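You operate a simulated robot arm through the tools that you are given. There is no shell and no other tool. Be economical: measure what you need, move in short steps, check, and stop when the job is done.

You are at the controls of a simulated two-armed robot. One attempt, no reset.

JOB
Pick up the green cone with one hand, pass it to the other hand and put it on the top of the green cabinet. Set down upright: green cone.

Only the result counts: the job must be done as asked and must still hold three seconds after the hand-in. Knocking over, shifting, dropping, spilling or breaking anything else fails it.

ROBOT AND FRAMES
Two 7-joint arms with three-finger grippers on one trunk, on a base that drives. Base frame: it is fixed to the floor where the robot stands at the start and does not move with it; the origin is under the middle of the robot, x ahead of it, y to its left, z up. Lengths are in mm, angles in degrees, forces in N, time in s.
The left shoulder is at the start at [30, 124, 1008], the right one opposite. With the tool pointing down near the work surface each hand reaches from about 100 to 780 mm from the robot's upright axis, wherever it stands, measured 20 degrees to its own side. Places, roughly: green cone (6x6x11 cm) [600, -200, 800]; top of the green cabinet [700, 2100, 1400]. Payload 2.2 kg a hand.
The tool frame of a hand sits at the grasp point between the pads (the TCP): z along the fingers, y along the line on which they close. The tips reach 28 mm beyond it. Largest opening 102 mm; the body of the gripper starts 71 mm behind the TCP.
Orientation is that of the tool frame in the base frame, as [roll, pitch, yaw] about the fixed x, y, z axes, in that order (R = Rz(yaw) Ry(pitch) Rx(roll)). With the fingers straight down and closing along the base's y, the tool's x points along the base's -x, its y along +y and its z along -z.

CONTROLS
- The arms move only by the tool apply_moves. It takes "left_series", "right_series" or both (then of equal length, played together; a hand with none holds still); each is a list of rows, each a list of 7 numbers: the turn, a rotation vector about the tool's x, y, z in degrees, then the shift along the tool's x, y, z in mm, then the gripper command, from -1 (shut) to 1 (fully open), values between in proportion. In form: [[rx, ry, rz, dx, dy, dz, jaw], ...]. A call has 1 to 20 rows; each row is the pose to reach, as a shift and turn from the pose commanded when the call began, along the tool's axes at that moment. A row lasts 0.2 s, in which the tool goes at most 50 mm and 8.6 degrees; a call with a longer step from one row to the next is refused whole, and so is a gripper value outside its range. A pose out of reach is approached as far as the arm can. The call stops where the force on the tool passes 40 N (or 10 N more than at its start, if that is more) or the arm is blocked; 0.2 s more then pass. The fingers move at their own pace and stop on an object; they squeeze with about 36 N. The grip force told is the motor's: it shows also when the fingers shut on nothing. Time passes only in rows, and 0.2 s behind the last, so rows that repeat a pose let the fingers close. It gives the time, the measured TCP pose, the force on the tool (base axes), the opening and the grip force at its end, in the units of the frame above (readings bear some noise), with the torque about the TCP (base axes, N m) and any sound that the robot's microphone picked up.
- Cameras (640 x 400 px; columns grow to the right, rows downward): "scene" is now at [50.8, -26.2, 1723.5]; the picture's right is [-0.33, -0.94, 0.00], its down [-0.78, 0.27, -0.57] and it looks along [0.54, -0.19, -0.82] (base axes); focal length 263 px, centre (320, 200). "left" rides on the left gripper at [72, 38, -86] in its tool frame; the picture's right is [-0.46, 0.89, 0.00], its down [-0.60, -0.32, -0.73] and it looks along [-0.65, -0.34, 0.68] (tool axes); focal length 256 px, centre (320, 200). "right" rides on the right gripper at [69, 44, -86] in its tool frame; the picture's right is [-0.53, 0.85, 0.00], its down [-0.58, -0.36, -0.73] and it looks along [-0.62, -0.39, 0.68] (tool axes); focal length 256 px, centre (320, 200). There is no depth. A picture from a camera that has moved, and an enlarged one, comes with that camera's place and axes in the base frame and with its lens. The place of the scene camera against the robot may be out by one fixed shift of up to 18 mm in any direction.
- get_image(camera): a new picture of that camera. It takes no simulated time.
- raise_lower(by): slides the trunk up (or, below 0, down) by that many mm; the arms and the scene camera ride with it, the base frame stays. It gives what a move gives, with no picture.
- steer(legs): drives the robot by 1 to 6 legs, each [ahead, left, turn to the left] in mm, mm and degrees, along the robot's own axes; the way and the turn of a leg run together, so that a leg with both is an arc; at most 1500 mm and 180 degrees a leg. The arms and the cameras ride along, it lands a little off, and it stops where it bumps. It gives what a move gives.
- aim_head(pan, tilt): turns the head with the scene camera to pan (to the left, within 143 degrees either way) and tilt (down, from -29 to 69), counted from straight ahead of the robot. It gives what a move gives.
- inspect(camera, box): a new picture of the part [left, top, right, bottom] of that camera's present view, enlarged. It takes no simulated time.
- close_job(): hands the job in; it is judged then, once.

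Go step by step. Nothing tells you exact positions but the pictures and the camera data: compare them with the known pose of the tool, close in by small moves and look again before you grip or let go. The budget is 120 turns and 108 pictures, counting those below and the enlarged ones. Unless the task says otherwise, let go and move clear before handing in, and close with one line.

The tools are called after "Call:" by a JSON object that holds its "name" and its "arguments". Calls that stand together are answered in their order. apply_moves: Moves the arms, as the interface text tells. Its arguments: {"type":"object","properties":{"left_series":{"type":"array","items":{"type":"array","items":{"type":"number"}}},"right_series":{"type":"array","items":{"type":"array","items":{"type":"number"}}}},"required":[]} The other tools are called the same way: raise_lower (by) slides the trunk up or down; steer (legs) drives the base; aim_head (pan, tilt) turns the head that bears the scene camera; get_image (camera) takes a picture; inspect (camera, box) takes an enlarged picture of a part of a camera's view; close_job () hands the job in.

At the start:

```text
clock: 0.0
left_tool_pos: [493.5, 22.3, 1009.2]
left_orientation: [-180.0, 0.0, 180.0]
left_contact_force: [1.0, 0.2, -0.7]
left_moment: [0.0, 0.03, 0.0]
left_gripper_width: 102.1
left_grip_force: 0.0
right_tool_pos: [365.2, -332.8, 1089.9]
right_orientation: [-180.0, 0.1, -180.0]
right_contact_force: [0.2, 0.7, 0.7]
right_moment: [0.0, -0.02, 0.01]
right_gripper_width: 102.0
right_grip_force: 0.0
trunk travel left (down, up): [-250.0, 290.0]
robot x, y, heading: [-1.0, 1.0, 0.0]
head pan, tilt: [-19.1, 55.2]
```

scene: 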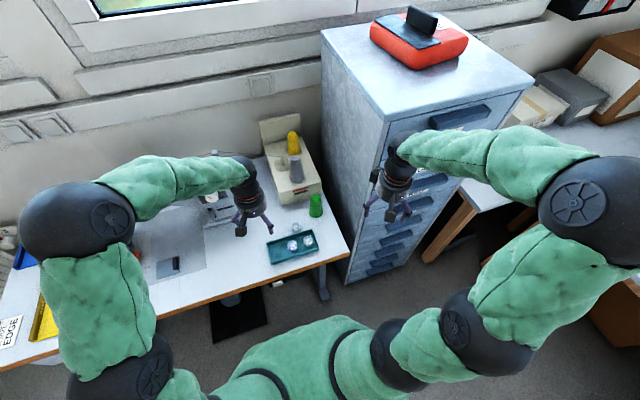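
right: 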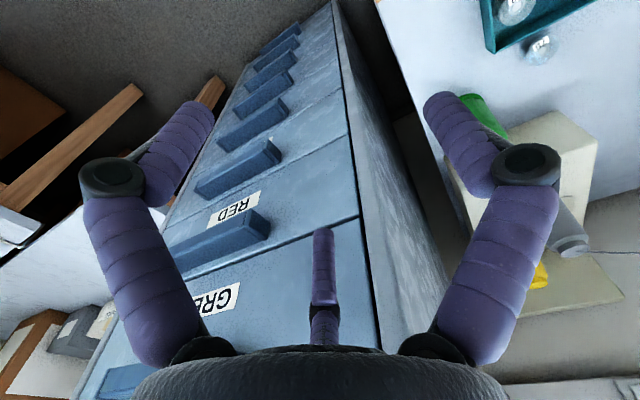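
left: 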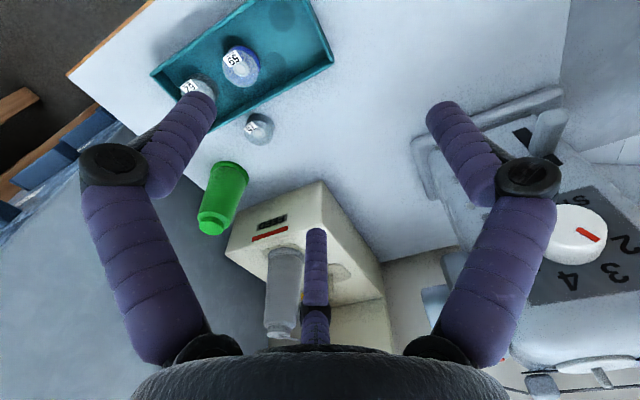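

The green cone stands on the table between the machine and the tall drawer cabinet. I'll look closer at it and look left for the green cabinet.

Call:
{"name": "inspect", "arguments": {"camera": "scene", "box": [220, 100, 380, 300]}}

Call:
{"name": "inspect", "arguments": {"camera": "left", "box": [140, 20, 400, 350]}}

Call:
{"name": "aim_head", "arguments": {"pan": 70, "tilt": 15}}

Call:
{"name": "get_image", "arguments": {"camera": "scene"}}

```text
2.00 times, centred on (300, 200) of scene
camera zoom: at [50.8, -26.2, 1723.5], right [-0.33, -0.94, 0.0], down [-0.78, 0.27, -0.57], along [0.54, -0.19, -0.82], focal length 526 px, centre (360, 200)
```

zoom: 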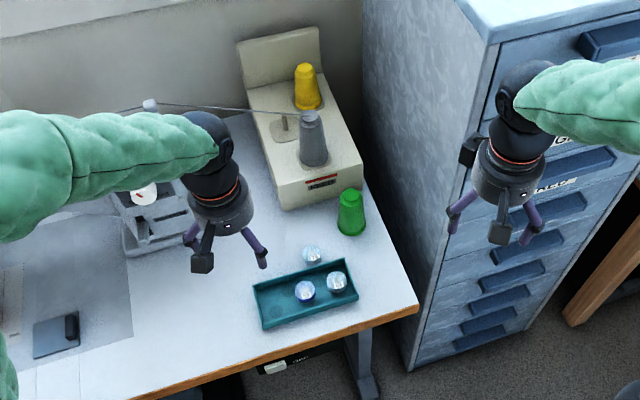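

```text
1.21 times, centred on (270, 185) of left
camera zoom: at [420.0, 60.6, 1095.9], right [0.46, 0.89, 0.0], down [0.6, -0.32, 0.73], along [0.65, -0.34, -0.68], focal length 310 px, centre (381, 218)
```

zoom: 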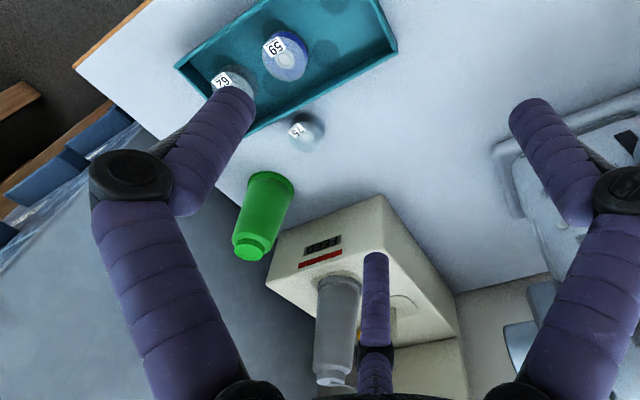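

```text
clock: 1.6
left_tool_pos: [494.1, 21.4, 1010.7]
left_orientation: [180.0, 0.0, -179.9]
left_contact_force: [0.0, -0.2, -0.7]
left_moment: [0.02, 0.0, 0.03]
left_gripper_width: 101.9
left_grip_force: 0.1
right_tool_pos: [364.9, -333.7, 1091.1]
right_orientation: [179.9, 0.1, -180.0]
right_contact_force: [-0.4, -0.6, -0.5]
right_moment: [-0.01, -0.03, 0.02]
right_gripper_width: 101.9
right_grip_force: 0.1
trunk travel left (down, up): [-250.0, 290.0]
robot x, y, heading: [-1.9, 1.5, 0.3]
head pan, tilt: [70.0, 15.0]
```

```text
102 pictures are left
camera scene: at [14.9, 85.0, 1784.0], right [0.94, -0.34, 0.0], down [-0.09, -0.24, -0.97], along [0.33, 0.91, -0.26], focal length 263 px, centre (320, 200)
```

scene: 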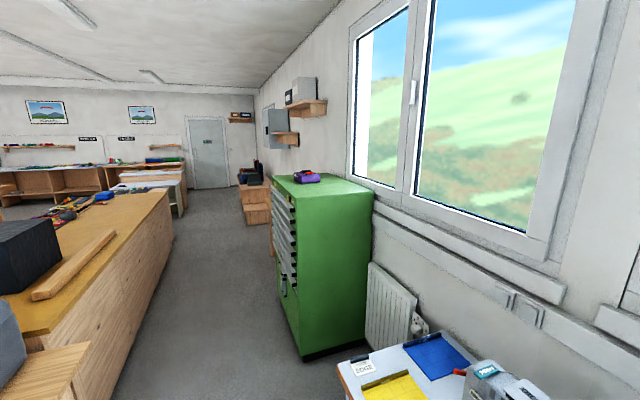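

The cone is at about (615, -228), base at about z 745. I'll pick with the left hand, which stays clear of the drawer cabinet, so I'm shifting the base right for reach.

Call:
{"name": "steer", "arguments": {"legs": [[0, -150, 0]]}}

Call:
{"name": "aim_head", "arguments": {"pan": 0, "tilt": 50}}

Call:
{"name": "get_image", "arguments": {"camera": "scene"}}

Call:
{"name": "get_image", "arguments": {"camera": "left"}}

```text
clock: 3.0
left_tool_pos: [493.5, -125.5, 1009.0]
left_orientation: [180.0, 0.0, -179.9]
left_contact_force: [-1.1, -0.2, 0.0]
left_moment: [0.04, -0.01, 0.01]
left_gripper_width: 101.9
left_grip_force: 0.0
right_tool_pos: [365.5, -482.3, 1089.1]
right_orientation: [179.9, 0.0, -179.9]
right_contact_force: [-0.4, -0.1, -0.4]
right_moment: [0.0, -0.01, -0.03]
right_gripper_width: 101.9
right_grip_force: 0.0
trunk travel left (down, up): [-250.0, 290.0]
robot x, y, heading: [1.1, -148.9, -0.1]
head pan, tilt: [70.0, 15.0]
```

```text
clock: 4.4
left_tool_pos: [493.6, -124.5, 1009.7]
left_orientation: [-180.0, 0.0, -179.9]
left_contact_force: [-0.6, 0.0, 0.7]
left_moment: [0.0, 0.0, 0.01]
left_gripper_width: 102.4
left_grip_force: 0.1
right_tool_pos: [365.2, -479.6, 1089.1]
right_orientation: [179.9, 0.0, -179.9]
right_contact_force: [0.7, 0.4, -0.2]
right_moment: [0.0, 0.01, 0.01]
right_gripper_width: 102.2
right_grip_force: 0.1
trunk travel left (down, up): [-250.0, 290.0]
robot x, y, heading: [2.9, -150.6, 0.2]
head pan, tilt: [0.0, 50.0]
```

```text
101 pictures are left
camera scene: at [60.0, -149.8, 1730.3], right [0.0, -1.0, 0.0], down [-0.77, 0.0, -0.64], along [0.64, 0.0, -0.77], focal length 263 px, centre (320, 200)
```

scene: 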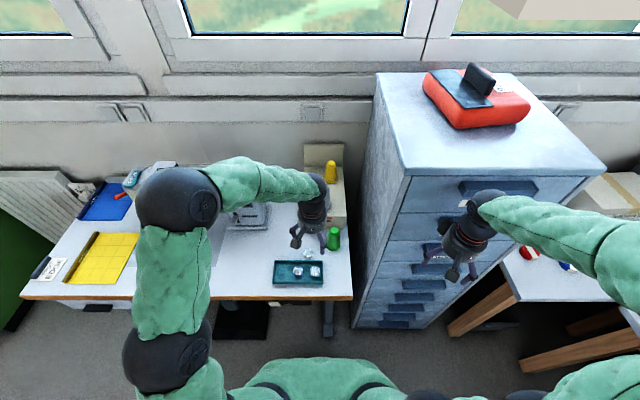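

```text
100 pictures are left
camera left: at [420.0, -86.1, 1096.0], right [0.46, 0.89, 0.0], down [0.6, -0.32, 0.73], along [0.65, -0.34, -0.68], focal length 256 px, centre (320, 200)
```

left: 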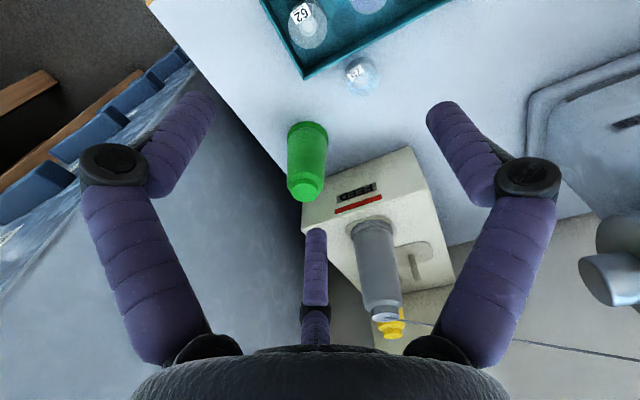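

The cone triangulates to about (595, -196), top near z 888. I'm moving the open left hand above it.

Call:
{"name": "apply_moves", "arguments": {"left_series": [[0, 0, 0, -33, -23, 10, 1], [0, 0, 0, -66, -47, 20, 1], [0, 0, 0, -100, -71, 30, 1], [0, 0, 0, -100, -71, 30, 1]]}}

Call:
{"name": "get_image", "arguments": {"camera": "left"}}

Call:
{"name": "inspect", "arguments": {"camera": "scene", "box": [260, 130, 420, 300]}}

```text
clock: 5.4
left_tool_pos: [594.0, -195.0, 980.5]
left_orientation: [180.0, 0.0, -179.9]
left_contact_force: [0.5, -0.8, 0.4]
left_moment: [-0.02, -0.01, 0.03]
left_gripper_width: 102.1
left_grip_force: 0.0
right_tool_pos: [365.0, -478.3, 1089.8]
right_orientation: [-180.0, 0.1, -180.0]
right_contact_force: [-1.2, -0.2, 0.1]
right_moment: [-0.04, -0.02, -0.01]
right_gripper_width: 102.1
right_grip_force: 0.1
trunk travel left (down, up): [-250.0, 290.0]
robot x, y, heading: [-0.1, -147.5, 0.1]
head pan, tilt: [0.0, 50.0]
```

```text
99 pictures are left
camera left: at [520.2, -156.0, 1066.8], right [0.46, 0.89, 0.0], down [0.6, -0.32, 0.73], along [0.65, -0.34, -0.68], focal length 256 px, centre (320, 200)
```

left: 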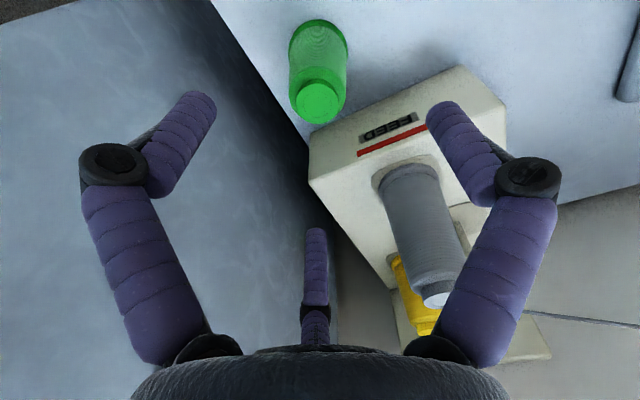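

```text
2.35 times, centred on (340, 215) of scene
camera zoom: at [58.9, -149.0, 1730.4], right [0.0, -1.0, 0.0], down [-0.77, 0.0, -0.64], along [0.64, 0.0, -0.77], focal length 618 px, centre (273, 165)
```

zoom: 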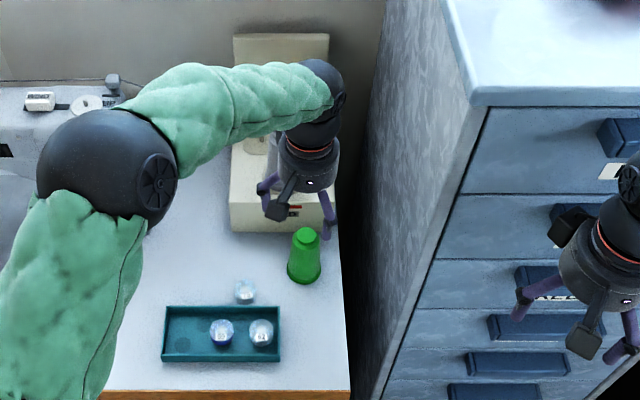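

The cone is on the hand's axis. I'm lowering partway and checking again.

Call:
{"name": "apply_moves", "arguments": {"left_series": [[0, 0, 0, 0, 0, 35, 1], [0, 0, 0, 0, 0, 70, 1], [0, 0, 0, 0, 0, 70, 1]]}}

Call:
{"name": "get_image", "arguments": {"camera": "left"}}

Call:
{"name": "inspect", "arguments": {"camera": "scene", "box": [290, 170, 390, 250]}}

```text
clock: 6.2
left_tool_pos: [594.6, -195.6, 910.1]
left_orientation: [180.0, 0.0, -179.9]
left_contact_force: [0.4, -0.4, 0.1]
left_moment: [0.01, 0.0, 0.01]
left_gripper_width: 101.7
left_grip_force: 0.0
right_tool_pos: [366.5, -478.8, 1090.1]
right_orientation: [179.9, 0.0, -179.8]
right_contact_force: [0.1, -0.3, 0.4]
right_moment: [0.02, -0.03, 0.0]
right_gripper_width: 102.1
right_grip_force: 0.1
trunk travel left (down, up): [-250.0, 290.0]
robot x, y, heading: [-0.3, -144.7, 0.0]
head pan, tilt: [0.0, 50.0]
```

```text
97 pictures are left
camera left: at [520.8, -157.6, 996.7], right [0.46, 0.89, 0.0], down [0.6, -0.32, 0.73], along [0.65, -0.34, -0.68], focal length 256 px, centre (320, 200)
```

left: 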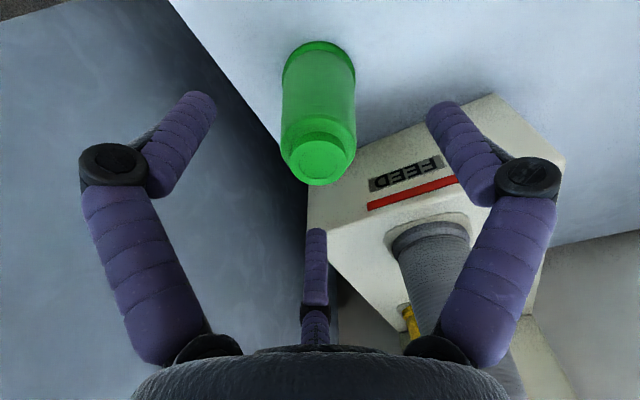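

```text
5.00 times, centred on (340, 210) of scene
camera zoom: at [59.7, -149.6, 1730.4], right [0.0, -1.0, 0.0], down [-0.77, 0.0, -0.64], along [0.64, 0.0, -0.77], focal length 1314 px, centre (220, 150)
```

zoom: 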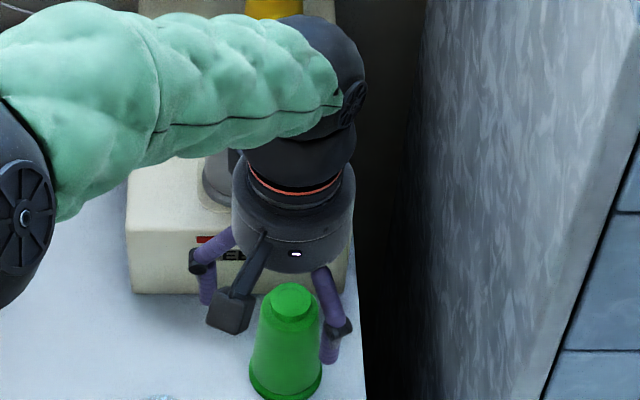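

The cone top is at about z 895 and its base at about 785, centred between the fingers. I'm descending to grip its upper half.

Call:
{"name": "apply_moves", "arguments": {"left_series": [[0, 0, 0, 0, 0, 24, 1], [0, 0, 0, 0, 0, 48, 1], [0, 0, 0, 0, 0, 48, 1]]}}

Call:
{"name": "get_image", "arguments": {"camera": "left"}}

Call:
{"name": "inspect", "arguments": {"camera": "scene", "box": [290, 170, 390, 250]}}

Call:
{"name": "inspect", "arguments": {"camera": "scene", "box": [420, 180, 520, 290]}}

```text
clock: 7.0
left_tool_pos: [595.0, -196.4, 861.2]
left_orientation: [-179.9, 0.1, -180.0]
left_contact_force: [-0.1, -0.5, -0.1]
left_moment: [-0.03, 0.01, 0.0]
left_gripper_width: 101.7
left_grip_force: 0.1
right_tool_pos: [365.9, -479.7, 1090.9]
right_orientation: [180.0, 0.1, -179.9]
right_contact_force: [-0.8, -0.5, -0.2]
right_moment: [0.0, 0.04, 0.01]
right_gripper_width: 101.9
right_grip_force: 0.0
trunk travel left (down, up): [-250.0, 290.0]
robot x, y, heading: [2.8, -146.8, -0.2]
head pan, tilt: [0.0, 50.0]
```

```text
95 pictures are left
camera left: at [520.2, -158.1, 947.6], right [0.46, 0.89, 0.0], down [0.6, -0.32, 0.73], along [0.65, -0.34, -0.68], focal length 256 px, centre (320, 200)
```

left: 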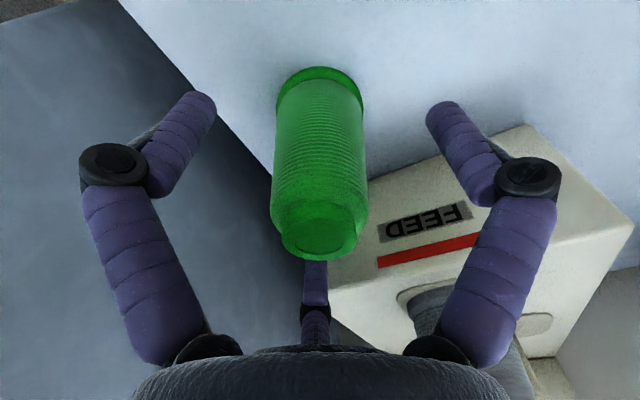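

```text
5.00 times, centred on (340, 210) of scene
camera zoom: at [59.9, -149.7, 1730.3], right [0.0, -1.0, 0.0], down [-0.77, 0.0, -0.64], along [0.64, 0.0, -0.77], focal length 1314 px, centre (220, 150)
```

zoom: 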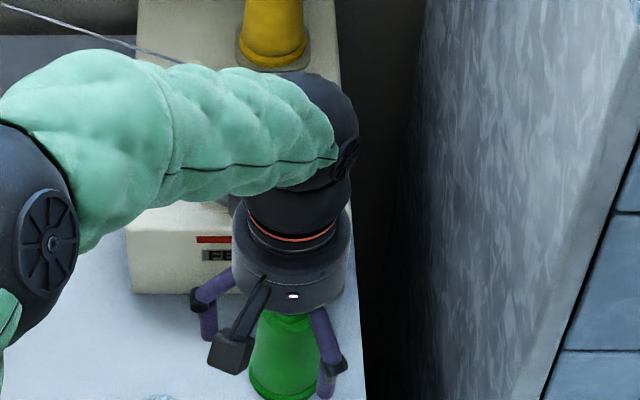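

```text
3.64 times, centred on (470, 235) of scene
camera zoom: at [59.9, -149.7, 1730.3], right [0.0, -1.0, 0.0], down [-0.77, 0.0, -0.64], along [0.64, 0.0, -0.77], focal length 956 px, centre (-226, 73)
```

zoom: 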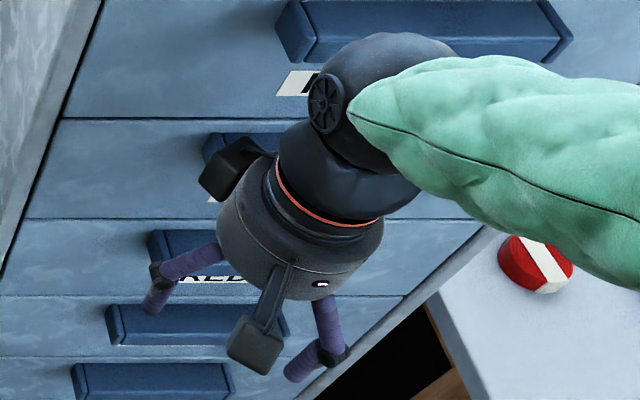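

The cone is centred between the fingers, so I'm closing the left gripper.

Call:
{"name": "apply_moves", "arguments": {"left_series": [[0, 0, 0, 0, 0, 0, -1], [0, 0, 0, 0, 0, 0, -1], [0, 0, 0, 0, 0, 0, -1], [0, 0, 0, 0, 0, 0, -1]]}}

Call:
{"name": "get_image", "arguments": {"camera": "left"}}

```text
clock: 8.0
left_tool_pos: [595.0, -195.7, 862.2]
left_orientation: [-179.9, 0.2, -179.9]
left_contact_force: [5.4, 0.0, 11.9]
left_moment: [0.11, -0.11, -0.04]
left_gripper_width: 49.1
left_grip_force: 35.7
right_tool_pos: [365.6, -480.1, 1089.8]
right_orientation: [-180.0, 0.0, -179.9]
right_contact_force: [-0.3, 0.2, 0.6]
right_moment: [-0.01, -0.02, 0.02]
right_gripper_width: 102.1
right_grip_force: 0.1
trunk travel left (down, up): [-250.0, 290.0]
robot x, y, heading: [1.0, -148.7, 0.1]
head pan, tilt: [0.0, 50.0]
```

```text
92 pictures are left
camera left: at [521.2, -158.3, 949.1], right [0.46, 0.89, 0.0], down [0.6, -0.32, 0.73], along [0.65, -0.34, -0.68], focal length 256 px, centre (320, 200)
```

left: 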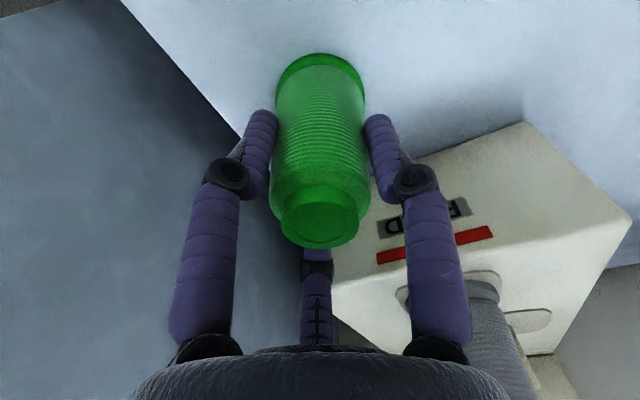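

Gripped at 49 mm. I'm lifting straight up.

Call:
{"name": "apply_moves", "arguments": {"left_series": [[0, 0, 0, 0, 0, -20, -1], [0, 0, 0, 0, 0, -60, -1], [0, 0, 0, 0, 0, -100, -1], [0, 0, 0, 0, 0, -140, -1], [0, 0, 0, 0, 0, -140, -1]]}}

Call:
{"name": "get_image", "arguments": {"camera": "left"}}

Call:
{"name": "get_image", "arguments": {"camera": "scene"}}

```text
clock: 9.2
left_tool_pos: [594.8, -194.9, 1000.6]
left_orientation: [-179.9, -0.1, -179.9]
left_contact_force: [0.3, -0.4, -2.2]
left_moment: [0.02, 0.05, 0.01]
left_gripper_width: 49.1
left_grip_force: 35.8
right_tool_pos: [366.0, -479.4, 1090.3]
right_orientation: [180.0, -0.1, -179.9]
right_contact_force: [0.2, 0.6, -0.2]
right_moment: [0.01, 0.0, 0.0]
right_gripper_width: 101.8
right_grip_force: 0.1
trunk travel left (down, up): [-250.0, 290.0]
robot x, y, heading: [-0.6, -148.4, 0.1]
head pan, tilt: [0.0, 50.0]
```

```text
91 pictures are left
camera left: at [520.7, -157.0, 1087.3], right [0.46, 0.89, 0.0], down [0.61, -0.32, 0.73], along [0.65, -0.34, -0.68], focal length 256 px, centre (320, 200)
```

left: 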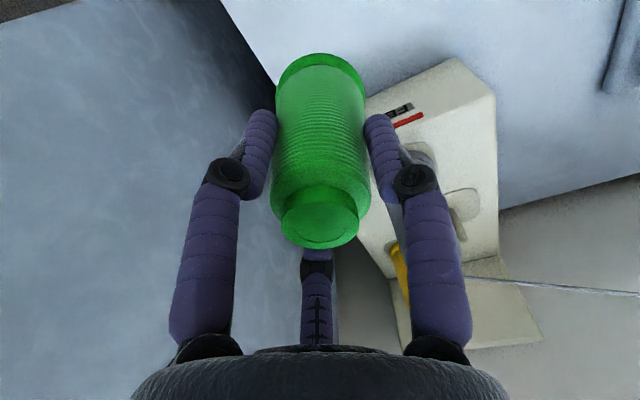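

```text
90 pictures are left
camera scene: at [60.9, -150.0, 1730.2], right [0.0, -1.0, 0.0], down [-0.77, 0.0, -0.64], along [0.64, 0.0, -0.77], focal length 263 px, centre (320, 200)
```

scene: 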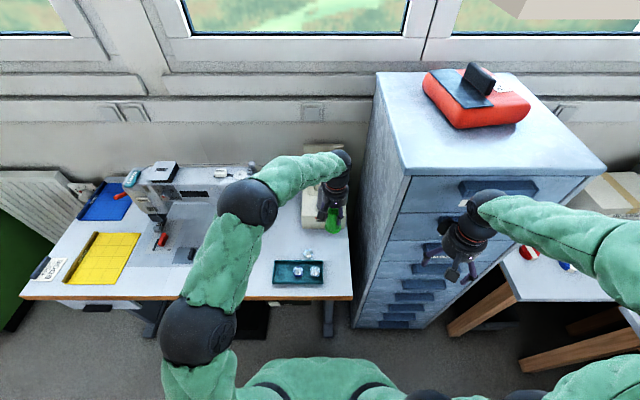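

The cone is securely up, but its jump on closing shows the hand centres with three fingers, so the pass needs room. I'll set it back down in place and regrip it higher, on the knob, leaving the body free for the other hand.

Call:
{"name": "apply_moves", "arguments": {"left_series": [[0, 0, 0, 0, 0, 45, -1], [0, 0, 0, 0, 0, 90, -1], [0, 0, 0, 0, 0, 125, -1], [0, 0, 0, 0, 0, 134, -1], [0, 0, 0, 0, 0, 137, -1], [0, 0, 0, 0, 0, 137, -1]]}}

```text
clock: 10.6
left_tool_pos: [594.1, -194.5, 864.5]
left_orientation: [180.0, -0.1, -179.9]
left_contact_force: [0.0, -0.1, -1.4]
left_moment: [0.03, 0.0, 0.04]
left_gripper_width: 49.1
left_grip_force: 35.6
right_tool_pos: [364.8, -479.2, 1089.9]
right_orientation: [180.0, 0.1, -180.0]
right_contact_force: [0.1, 1.4, -0.4]
right_moment: [0.02, 0.0, -0.01]
right_gripper_width: 102.1
right_grip_force: 0.0
trunk travel left (down, up): [-250.0, 290.0]
robot x, y, heading: [3.8, -144.4, 0.0]
head pan, tilt: [0.0, 50.0]
```

Call:
{"name": "apply_moves", "arguments": {"left_series": [[0, 0, 0, 0, 0, 1.5, -1], [0, 0, 0, 0, 0, 3, -1], [0, 0, 0, 0, 0, 3, -1]]}}

```text
clock: 11.4
left_tool_pos: [594.5, -194.2, 863.4]
left_orientation: [-179.9, 0.1, -180.0]
left_contact_force: [-3.9, -3.5, 9.9]
left_moment: [-0.14, 0.54, 0.07]
left_gripper_width: 48.9
left_grip_force: 36.4
right_tool_pos: [364.3, -480.6, 1090.2]
right_orientation: [-180.0, 0.1, 180.0]
right_contact_force: [0.1, -0.2, 0.2]
right_moment: [-0.02, 0.01, -0.01]
right_gripper_width: 102.1
right_grip_force: 0.0
trunk travel left (down, up): [-250.0, 290.0]
robot x, y, heading: [-3.5, -147.5, -0.2]
head pan, tilt: [0.0, 50.0]
```

Contact with the table. I'm opening, rising 37 mm, and looking.

Call:
{"name": "apply_moves", "arguments": {"left_series": [[0, 0, 0, 0, 0, 0, 0.6], [0, 0, 0, 0, 0, 0, 0.6], [0, 0, 0, 0, 0, -20, 0.6], [0, 0, 0, 0, 0, -37, 0.6], [0, 0, 0, 0, 0, -37, 0.6]]}}

Call:
{"name": "get_image", "arguments": {"camera": "left"}}

```text
clock: 12.6
left_tool_pos: [593.3, -194.5, 900.3]
left_orientation: [180.0, -0.1, -180.0]
left_contact_force: [-0.2, -1.1, 0.4]
left_moment: [-0.05, 0.01, -0.02]
left_gripper_width: 81.6
left_grip_force: 0.1
right_tool_pos: [365.7, -481.1, 1089.7]
right_orientation: [-180.0, 0.0, -179.8]
right_contact_force: [0.5, -0.5, -0.9]
right_moment: [0.02, 0.04, 0.01]
right_gripper_width: 101.9
right_grip_force: 0.0
trunk travel left (down, up): [-250.0, 290.0]
robot x, y, heading: [-1.6, -148.1, 0.3]
head pan, tilt: [0.0, 50.0]
```

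```text
89 pictures are left
camera left: at [519.3, -155.9, 985.3], right [0.46, 0.89, 0.0], down [0.6, -0.32, 0.73], along [0.65, -0.34, -0.68], focal length 256 px, centre (320, 200)
```

left: 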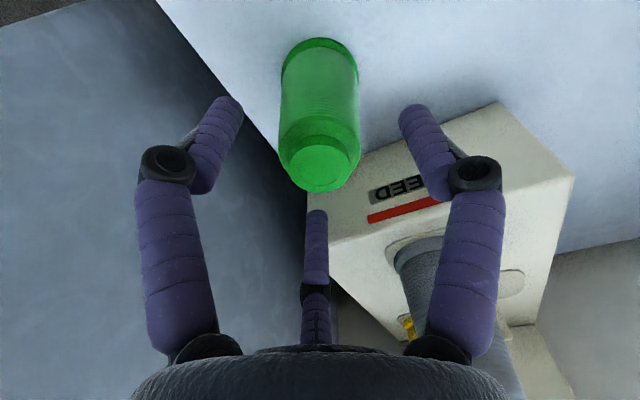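

The knob is about 14 mm tall, with the top 11 mm below the TCP. I'm rising 4 mm more and closing on the knob.

Call:
{"name": "apply_moves", "arguments": {"left_series": [[0, 0, 0, 0, 0, -4, 0.6], [0, 0, 0, 0, 0, -4, 0.6], [0, 0, 0, 0, 0, -4, -0.1], [0, 0, 0, 0, 0, -4, -1], [0, 0, 0, 0, 0, -4, -1], [0, 0, 0, 0, 0, -4, -1]]}}

Call:
{"name": "get_image", "arguments": {"camera": "left"}}

```text
clock: 14.0
left_tool_pos: [594.0, -193.9, 903.5]
left_orientation: [180.0, -0.1, -179.9]
left_contact_force: [1.5, -0.4, 1.0]
left_moment: [-0.01, -0.01, -0.04]
left_gripper_width: 42.5
left_grip_force: 36.0
right_tool_pos: [364.9, -479.4, 1090.3]
right_orientation: [-180.0, 0.0, -180.0]
right_contact_force: [0.0, -0.9, -1.5]
right_moment: [0.0, 0.02, 0.03]
right_gripper_width: 102.0
right_grip_force: 0.0
trunk travel left (down, up): [-250.0, 290.0]
robot x, y, heading: [1.2, -151.7, 0.4]
head pan, tilt: [0.0, 50.0]
```

```text
88 pictures are left
camera left: at [519.3, -156.3, 989.8], right [0.46, 0.89, 0.0], down [0.6, -0.32, 0.73], along [0.65, -0.34, -0.68], focal length 256 px, centre (320, 200)
```

left: 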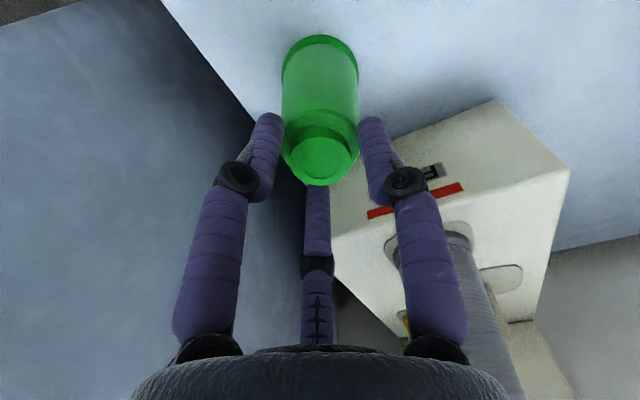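

Closed at 42.5 mm. I'm lifting gently and checking for slip.

Call:
{"name": "apply_moves", "arguments": {"left_series": [[0, 0, 0, 0, 0, -8, -1], [0, 0, 0, 0, 0, -30, -1], [0, 0, 0, 0, 0, -70, -1], [0, 0, 0, 0, 0, -110, -1], [0, 0, 0, 0, 0, -110, -1]]}}

Call:
{"name": "get_image", "arguments": {"camera": "left"}}

Call:
{"name": "inspect", "arguments": {"camera": "scene", "box": [290, 130, 390, 230]}}

Call:
{"name": "aim_head", "arguments": {"pan": 120, "tilt": 35}}

Call:
{"name": "get_image", "arguments": {"camera": "scene"}}

```text
clock: 15.2
left_tool_pos: [594.3, -195.7, 1012.2]
left_orientation: [-180.0, 0.0, -179.8]
left_contact_force: [-0.7, 0.2, -0.4]
left_moment: [-0.01, -0.01, 0.05]
left_gripper_width: 42.4
left_grip_force: 36.0
right_tool_pos: [366.2, -479.2, 1090.2]
right_orientation: [179.9, 0.0, -179.9]
right_contact_force: [-0.3, 0.8, 0.2]
right_moment: [-0.02, 0.0, 0.02]
right_gripper_width: 102.1
right_grip_force: 0.1
trunk travel left (down, up): [-250.0, 290.0]
robot x, y, heading: [-0.7, -148.7, 0.1]
head pan, tilt: [0.0, 50.0]
```

```text
87 pictures are left
camera left: at [521.3, -156.7, 1098.0], right [0.46, 0.89, 0.0], down [0.61, -0.32, 0.73], along [0.65, -0.34, -0.68], focal length 256 px, centre (320, 200)
```

left: 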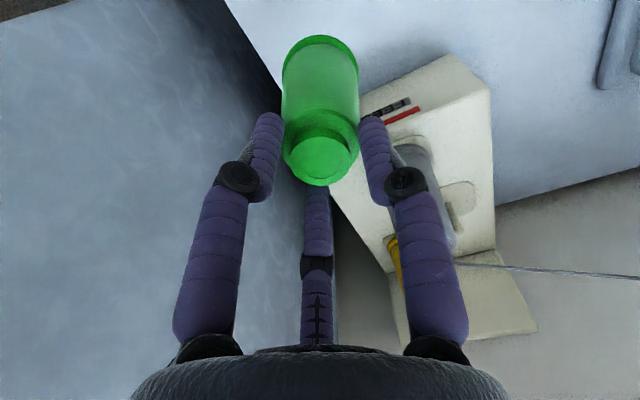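

```text
4.00 times, centred on (340, 180) of scene
camera zoom: at [60.7, -150.0, 1730.3], right [0.0, -1.0, 0.0], down [-0.77, 0.0, -0.64], along [0.64, 0.0, -0.77], focal length 1051 px, centre (240, 280)
```

zoom: 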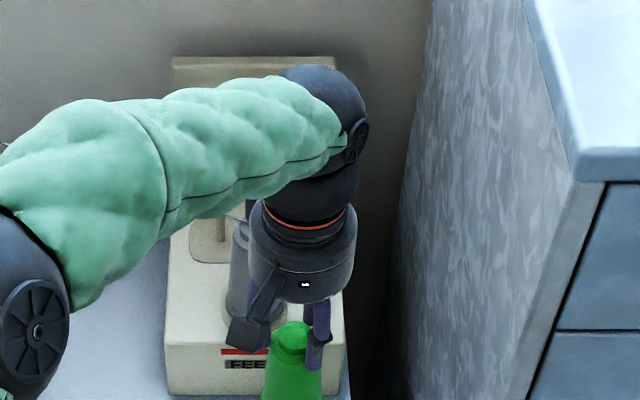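

```text
clock: 17.2
left_tool_pos: [594.6, -194.9, 1012.0]
left_orientation: [-180.0, 0.0, -179.9]
left_contact_force: [0.6, -0.2, -1.1]
left_moment: [0.0, -0.01, 0.0]
left_gripper_width: 42.4
left_grip_force: 36.2
right_tool_pos: [365.5, -479.7, 1089.7]
right_orientation: [-180.0, 0.0, 180.0]
right_contact_force: [0.2, -0.4, -0.5]
right_moment: [-0.01, 0.0, 0.0]
right_gripper_width: 102.0
right_grip_force: 0.0
trunk travel left (down, up): [-250.0, 290.0]
robot x, y, heading: [-0.2, -147.6, 0.1]
head pan, tilt: [120.0, 35.0]
```

```text
85 pictures are left
camera scene: at [-60.9, -73.7, 1752.1], right [0.87, 0.5, 0.0], down [0.29, -0.5, -0.82], along [-0.41, 0.71, -0.57], focal length 263 px, centre (320, 200)
```

scene: 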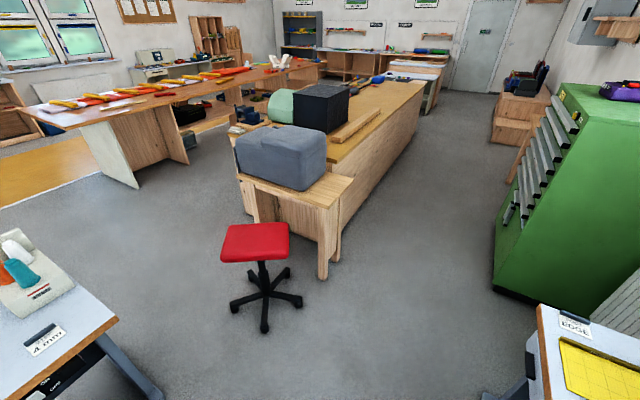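

The cone is held by the knob and the surroundings are clear behind me. I'll back off from the table before the handover.

Call:
{"name": "steer", "arguments": {"legs": [[-250, 0, 0]]}}

Call:
{"name": "aim_head", "arguments": {"pan": 0, "tilt": 55}}

Call:
{"name": "apply_moves", "arguments": {"left_series": [[0, 0, 6, 13, 7, -6, -1], [0, 0, 12, 26, 14, -12, -1], [0, 0, 18, 39, 21, -18, -1], [0, 0, 24, 52, 28, -24, -1], [0, 0, 30, 65, 36, -30, -1], [0, 0, 36, 78, 43, -36, -1], [0, 0, 42, 91, 50, -42, -1], [0, 0, 48, 104, 57, -48, -1], [0, 0, 54, 117, 64, -54, -1], [0, 0, 60, 130, 71, -60, -1], [0, 0, 66, 143, 78, -66, -1], [0, 0, 72, 156, 86, -72, -1], [0, 0, 78, 169, 93, -78, -1], [0, 0, 84, 182, 100, -84, -1], [0, 0, 90, 195, 107, -88, -1], [0, 0, 90, 195, 107, -88, -1]], "right_series": [[-4.62, 4.62, 4.62, -2, 9, 4, 1], [-9.24, 9.24, 9.24, -4, 18, 8, 1], [-13.86, 13.86, 13.86, -6, 26, 12, 1], [-18.48, 18.48, 18.48, -9, 35, 16, 1], [-23.1, 23.1, 23.1, -11, 44, 20, 1], [-27.7, 27.7, 27.7, -13, 53, 25, 1], [-32.3, 32.3, 32.3, -16, 61, 29, 1], [-37, 37, 37, -18, 70, 33, 1], [-41.6, 41.6, 41.6, -20, 79, 37, 1], [-46.2, 46.2, 46.2, -23, 87, 41, 1], [-50.8, 50.8, 50.8, -25, 96, 45, 1], [-55.4, 55.4, 55.4, -27, 105, 50, 1], [-60, 60, 60, -29, 114, 54, 1], [-64.7, 64.7, 64.7, -32, 122, 58, 1], [-69.28, 69.28, 69.28, -34, 131, 62, 1], [-69.28, 69.28, 69.28, -34, 131, 62, 1]]}}

Call:
{"name": "get_image", "arguments": {"camera": "scene"}}

```text
clock: 19.0
left_tool_pos: [344.2, -194.2, 1011.6]
left_orientation: [-179.9, 0.1, -179.8]
left_contact_force: [0.4, -0.1, -1.5]
left_moment: [-0.01, -0.01, 0.02]
left_gripper_width: 42.2
left_grip_force: 35.9
right_tool_pos: [115.8, -478.9, 1089.9]
right_orientation: [179.9, -0.1, -179.8]
right_contact_force: [-1.3, 0.4, 0.3]
right_moment: [-0.01, -0.03, -0.01]
right_gripper_width: 101.8
right_grip_force: 0.1
trunk travel left (down, up): [-250.0, 290.0]
robot x, y, heading: [-248.4, -149.0, 0.2]
head pan, tilt: [120.0, 35.0]
```

```text
clock: 21.0
left_tool_pos: [345.3, -194.0, 1012.1]
left_orientation: [-180.0, 0.0, -179.7]
left_contact_force: [-0.3, -0.8, -2.5]
left_moment: [0.0, 0.0, -0.01]
left_gripper_width: 42.6
left_grip_force: 35.5
right_tool_pos: [116.0, -479.6, 1089.1]
right_orientation: [-180.0, 0.1, -179.9]
right_contact_force: [0.4, -0.1, -0.2]
right_moment: [-0.01, 0.03, -0.02]
right_gripper_width: 102.1
right_grip_force: 0.0
trunk travel left (down, up): [-250.0, 290.0]
robot x, y, heading: [-250.8, -146.0, 0.3]
head pan, tilt: [0.0, 55.0]
```

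```text
clock: 24.4
left_tool_pos: [150.3, -88.8, 1099.8]
left_orientation: [-179.9, 0.0, 90.1]
left_contact_force: [0.3, 0.0, -1.4]
left_moment: [-0.01, 0.0, 0.0]
left_gripper_width: 42.5
left_grip_force: 36.1
right_tool_pos: [149.4, -348.6, 1028.3]
right_orientation: [-49.8, -89.8, -40.1]
right_contact_force: [0.2, -0.3, -0.5]
right_moment: [-0.03, 0.02, -0.01]
right_gripper_width: 101.9
right_grip_force: 0.0
trunk travel left (down, up): [-250.0, 290.0]
robot x, y, heading: [-248.3, -148.2, 0.3]
head pan, tilt: [0.0, 55.0]
```

```text
84 pictures are left
camera scene: at [-193.9, -150.6, 1723.8], right [0.0, -1.0, 0.0], down [-0.82, 0.0, -0.57], along [0.57, 0.0, -0.82], focal length 263 px, centre (320, 200)
```

scene: 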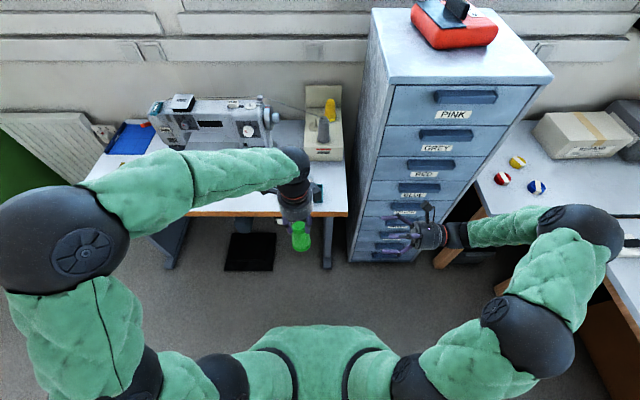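

Both hands reached their poses: the left holds the cone from above and the right points left with its camera up. Now I'm checking the alignment.

Call:
{"name": "get_image", "arguments": {"camera": "right"}}

Call:
{"name": "inspect", "arguments": {"camera": "scene", "box": [260, 140, 460, 270]}}

Call:
{"name": "get_image", "arguments": {"camera": "left"}}

```text
83 pictures are left
camera right: at [192.7, -433.1, 1098.9], right [0.84, 0.0, -0.54], down [-0.36, -0.73, -0.58], along [-0.39, 0.68, -0.62], focal length 256 px, centre (320, 200)
```

right: 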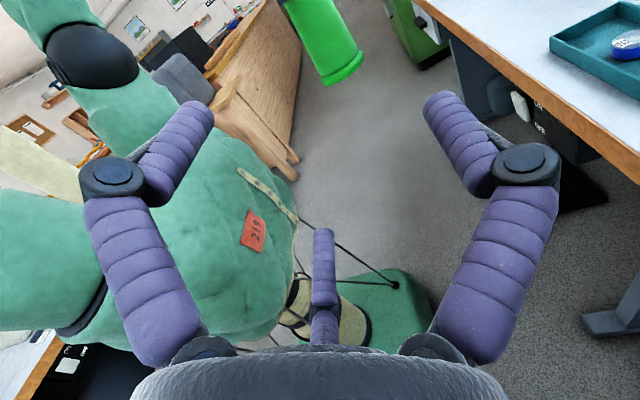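

```text
3.08 times, centred on (360, 205) of scene
camera zoom: at [-193.9, -150.6, 1723.8], right [0.0, -1.0, 0.0], down [-0.82, 0.0, -0.57], along [0.57, 0.0, -0.82], focal length 809 px, centre (197, 185)
```

zoom: 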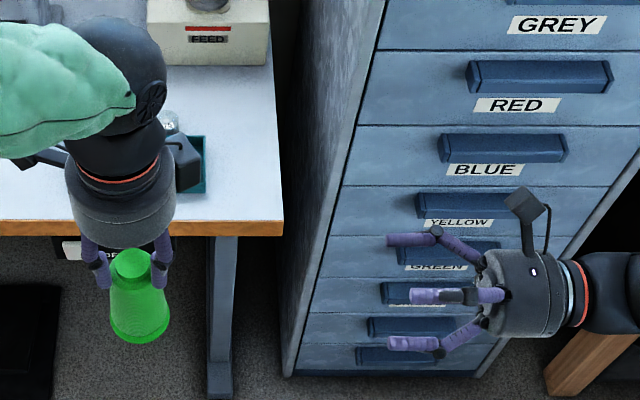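

```text
81 pictures are left
camera left: at [186.8, -16.1, 1185.7], right [0.89, -0.46, 0.0], down [-0.32, -0.6, 0.73], along [-0.34, -0.65, -0.68], focal length 256 px, centre (320, 200)
```

left: 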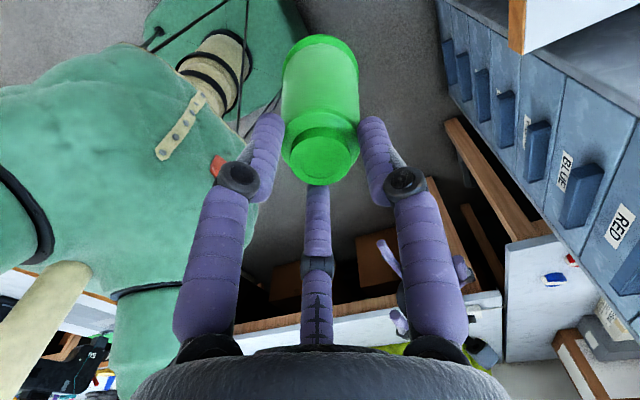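

Geometry: the cone axis is at (150, -89), base about z 976, and the right TCP is at height about 1029. I'm bringing the right hand in along +y with a slight offset and taper roll, stopping short to look.

Call:
{"name": "apply_moves", "arguments": {"right_series": [[0, 0, 1.5, 1, -6, 40, 1], [0, 0, 3.5, 2, -12, 80, 1], [0, 0, 3.5, 2, -12, 120, 1], [0, 0, 3.5, 2, -12, 160, 1], [0, 0, 3.5, 2, -12, 185, 1], [0, 0, 3.5, 2, -12, 185, 1]]}}

Call:
{"name": "get_image", "arguments": {"camera": "right"}}

Call:
{"name": "inspect", "arguments": {"camera": "scene", "box": [260, 170, 380, 270]}}

Call:
{"name": "get_image", "arguments": {"camera": "left"}}

```text
clock: 25.8
left_tool_pos: [151.1, -88.7, 1100.1]
left_orientation: [-179.9, 0.0, 90.2]
left_contact_force: [-0.3, 0.3, -2.3]
left_moment: [0.02, -0.02, 0.01]
left_gripper_width: 42.3
left_grip_force: 35.7
right_tool_pos: [137.6, -164.8, 1030.4]
right_orientation: [-89.8, -86.4, -0.1]
right_contact_force: [-0.1, 0.2, -0.3]
right_moment: [0.02, 0.01, 0.04]
right_gripper_width: 102.1
right_grip_force: 0.1
trunk travel left (down, up): [-250.0, 290.0]
robot x, y, heading: [-246.8, -150.4, 0.2]
head pan, tilt: [0.0, 55.0]
```

```text
80 pictures are left
camera right: at [184.4, -249.4, 1097.6], right [0.81, 0.0, -0.59], down [-0.4, -0.73, -0.55], along [-0.43, 0.68, -0.59], focal length 256 px, centre (320, 200)
```

right: 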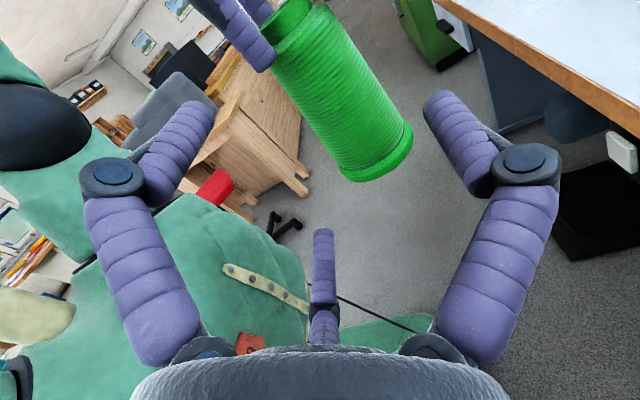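

```text
4.00 times, centred on (320, 220) of scene
camera zoom: at [-194.5, -150.7, 1723.8], right [0.0, -1.0, 0.0], down [-0.82, 0.0, -0.57], along [0.57, 0.0, -0.82], focal length 1051 px, centre (320, 120)
```

zoom: 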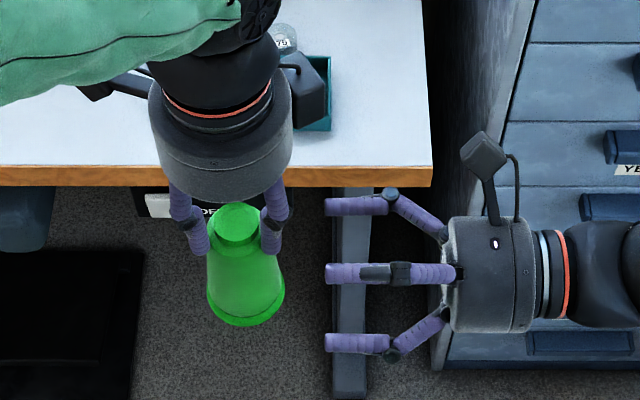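

```text
78 pictures are left
camera left: at [186.5, -16.1, 1185.9], right [0.89, -0.46, 0.0], down [-0.31, -0.61, 0.73], along [-0.34, -0.65, -0.68], focal length 256 px, centre (320, 200)
```

left: 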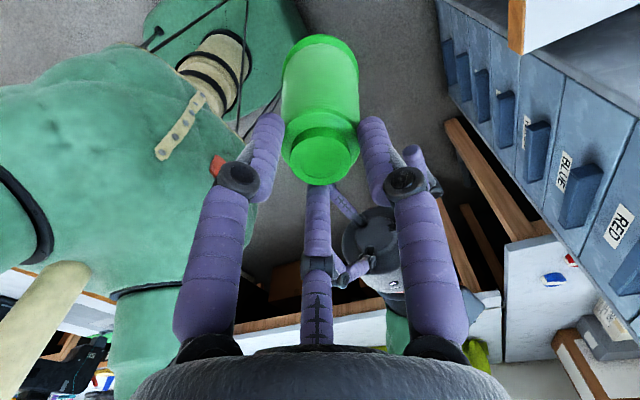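

Clear approach. I'm advancing the last 75 mm.

Call:
{"name": "apply_moves", "arguments": {"right_series": [[0, 0, 0, 0, 0, 20, 1], [0, 0, 0, 0, 0, 40, 1], [0, 0, 0, 0, 0, 60, 1], [0, 0, 0, 0, 0, 75, 1], [0, 0, 0, 0, 0, 75, 1]]}}

Call:
{"name": "get_image", "arguments": {"camera": "right"}}

Call:
{"name": "inspect", "arguments": {"camera": "scene", "box": [260, 170, 380, 270]}}

Call:
{"name": "get_image", "arguments": {"camera": "left"}}

```text
clock: 27.0
left_tool_pos: [151.4, -88.1, 1099.7]
left_orientation: [180.0, 0.0, 90.1]
left_contact_force: [0.5, -0.9, -1.0]
left_moment: [0.0, 0.0, -0.06]
left_gripper_width: 42.4
left_grip_force: 35.9
right_tool_pos: [137.1, -89.4, 1029.8]
right_orientation: [-89.9, -86.5, 0.2]
right_contact_force: [-0.3, -0.4, 0.4]
right_moment: [0.0, 0.03, 0.02]
right_gripper_width: 102.1
right_grip_force: 0.1
trunk travel left (down, up): [-250.0, 290.0]
robot x, y, heading: [-250.5, -147.4, 0.1]
head pan, tilt: [0.0, 55.0]
```

```text
77 pictures are left
camera right: at [184.1, -173.2, 1097.4], right [0.81, 0.0, -0.59], down [-0.4, -0.73, -0.55], along [-0.43, 0.68, -0.59], focal length 256 px, centre (320, 200)
```

right: 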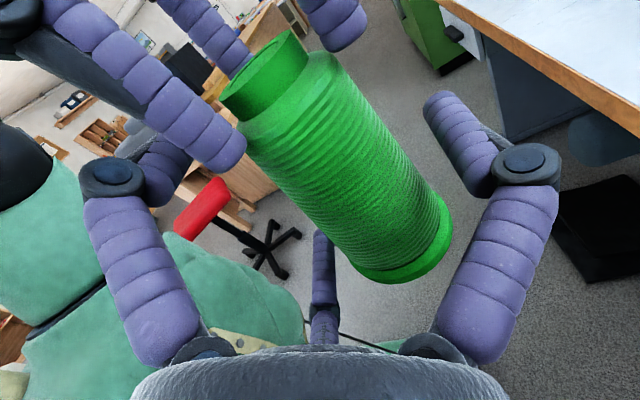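

```text
4.00 times, centred on (320, 220) of scene
camera zoom: at [-194.4, -150.5, 1723.8], right [0.0, -1.0, 0.0], down [-0.82, 0.0, -0.57], along [0.57, 0.0, -0.82], focal length 1051 px, centre (320, 120)
```

zoom: 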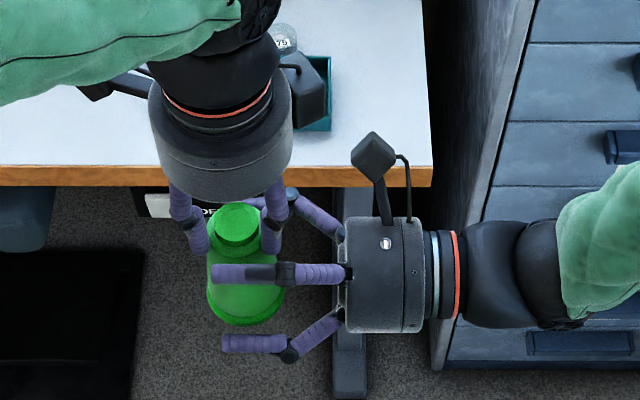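

```text
75 pictures are left
camera left: at [186.6, -16.0, 1185.8], right [0.89, -0.46, 0.0], down [-0.31, -0.61, 0.73], along [-0.34, -0.65, -0.68], focal length 256 px, centre (320, 200)
```

left: 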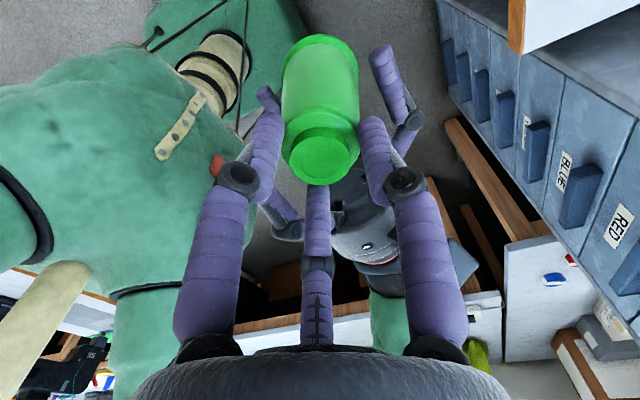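

Cone is between the right fingers with clearance. I'm centring by 3 mm, closing partway, then looking.

Call:
{"name": "apply_moves", "arguments": {"right_series": [[0, 0, 0, 0, 3, 0, 1], [0, 0, 0, 0, 3, 0, 0.55], [0, 0, 0, 0, 3, 0, 0.55]]}}

Call:
{"name": "get_image", "arguments": {"camera": "right"}}

Call:
{"name": "get_image", "arguments": {"camera": "left"}}

```text
clock: 27.8
left_tool_pos: [150.4, -88.2, 1099.6]
left_orientation: [-179.9, 0.0, 90.3]
left_contact_force: [0.5, -0.3, -2.1]
left_moment: [0.0, -0.02, -0.03]
left_gripper_width: 42.3
left_grip_force: 36.0
right_tool_pos: [140.5, -87.9, 1030.2]
right_orientation: [-89.9, -86.5, 0.2]
right_contact_force: [-1.4, 0.8, 0.6]
right_moment: [-0.04, -0.02, -0.06]
right_gripper_width: 79.1
right_grip_force: 0.0
trunk travel left (down, up): [-250.0, 290.0]
robot x, y, heading: [-248.1, -146.9, 0.1]
head pan, tilt: [0.0, 55.0]
```

```text
74 pictures are left
camera right: at [186.9, -173.6, 1097.1], right [0.81, 0.0, -0.59], down [-0.4, -0.73, -0.55], along [-0.43, 0.68, -0.59], focal length 256 px, centre (320, 200)
```

right: 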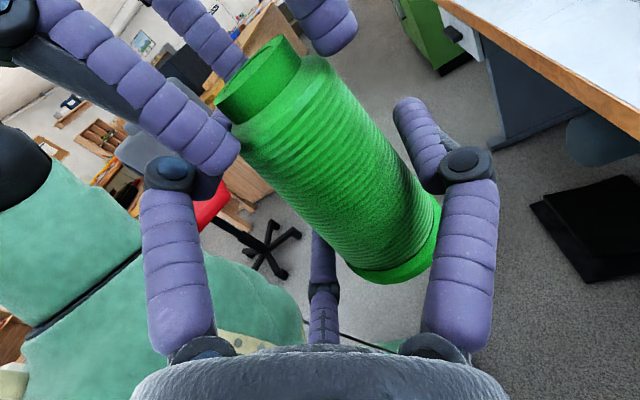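

```text
73 pictures are left
camera left: at [186.7, -15.8, 1185.8], right [0.89, -0.46, 0.0], down [-0.31, -0.61, 0.73], along [-0.34, -0.65, -0.68], focal length 256 px, centre (320, 200)
```

left: 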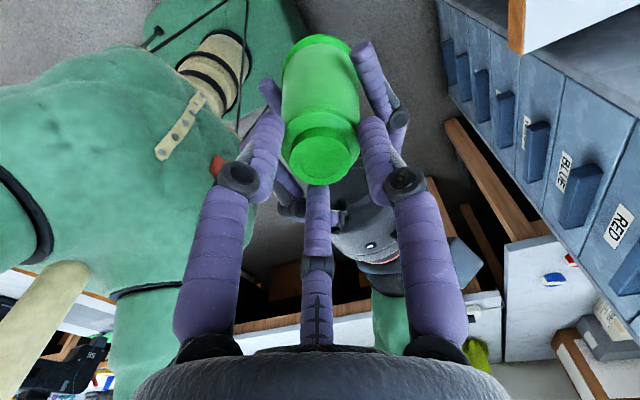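

Even spacing on both sides. Closing fully.

Call:
{"name": "apply_moves", "arguments": {"right_series": [[0, 0, 0, 0, 0, 0, 0.4], [0, 0, 0, 0, 0, 0, 0.2], [0, 0, 0, 0, 0, 0, -1], [0, 0, 0, 0, 0, 0, -1], [0, 0, 0, 0, 0, 0, -1]]}}

Call:
{"name": "get_image", "arguments": {"camera": "right"}}

Call:
{"name": "get_image", "arguments": {"camera": "left"}}

Call:
{"name": "inspect", "arguments": {"camera": "scene", "box": [260, 170, 380, 270]}}

```text
clock: 29.0
left_tool_pos: [150.0, -88.3, 1099.9]
left_orientation: [-180.0, 0.0, 90.1]
left_contact_force: [0.7, 3.9, 2.8]
left_moment: [0.18, -0.53, 0.1]
left_gripper_width: 42.2
left_grip_force: 35.7
right_tool_pos: [139.3, -90.0, 1028.8]
right_orientation: [-90.4, -86.4, 0.6]
right_contact_force: [-0.9, -3.9, -2.5]
right_moment: [0.07, 0.52, -0.16]
right_gripper_width: 71.5
right_grip_force: 36.1
trunk travel left (down, up): [-250.0, 290.0]
robot x, y, heading: [-247.2, -152.0, -0.0]
head pan, tilt: [0.0, 55.0]
```

```text
72 pictures are left
camera right: at [186.8, -173.5, 1096.9], right [0.81, 0.0, -0.59], down [-0.4, -0.73, -0.55], along [-0.43, 0.68, -0.59], focal length 256 px, centre (320, 200)
```

right: 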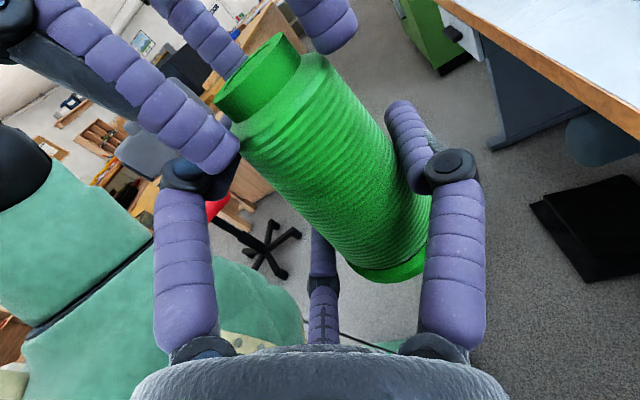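

```text
71 pictures are left
camera left: at [186.8, -15.7, 1186.1], right [0.89, -0.46, 0.0], down [-0.32, -0.61, 0.73], along [-0.34, -0.65, -0.68], focal length 256 px, centre (320, 200)
```

left: 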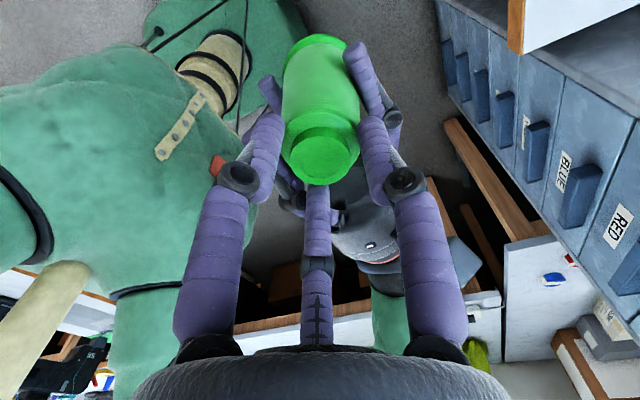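

```text
4.00 times, centred on (320, 220) of scene
camera zoom: at [-194.3, -150.3, 1723.8], right [0.0, -1.0, 0.0], down [-0.82, 0.0, -0.57], along [0.57, 0.0, -0.82], focal length 1051 px, centre (320, 120)
```

zoom: 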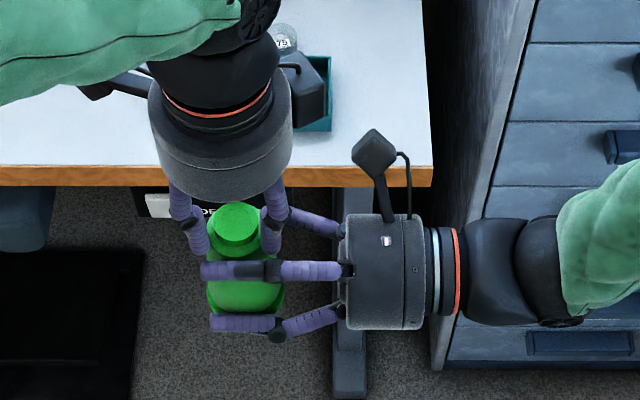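

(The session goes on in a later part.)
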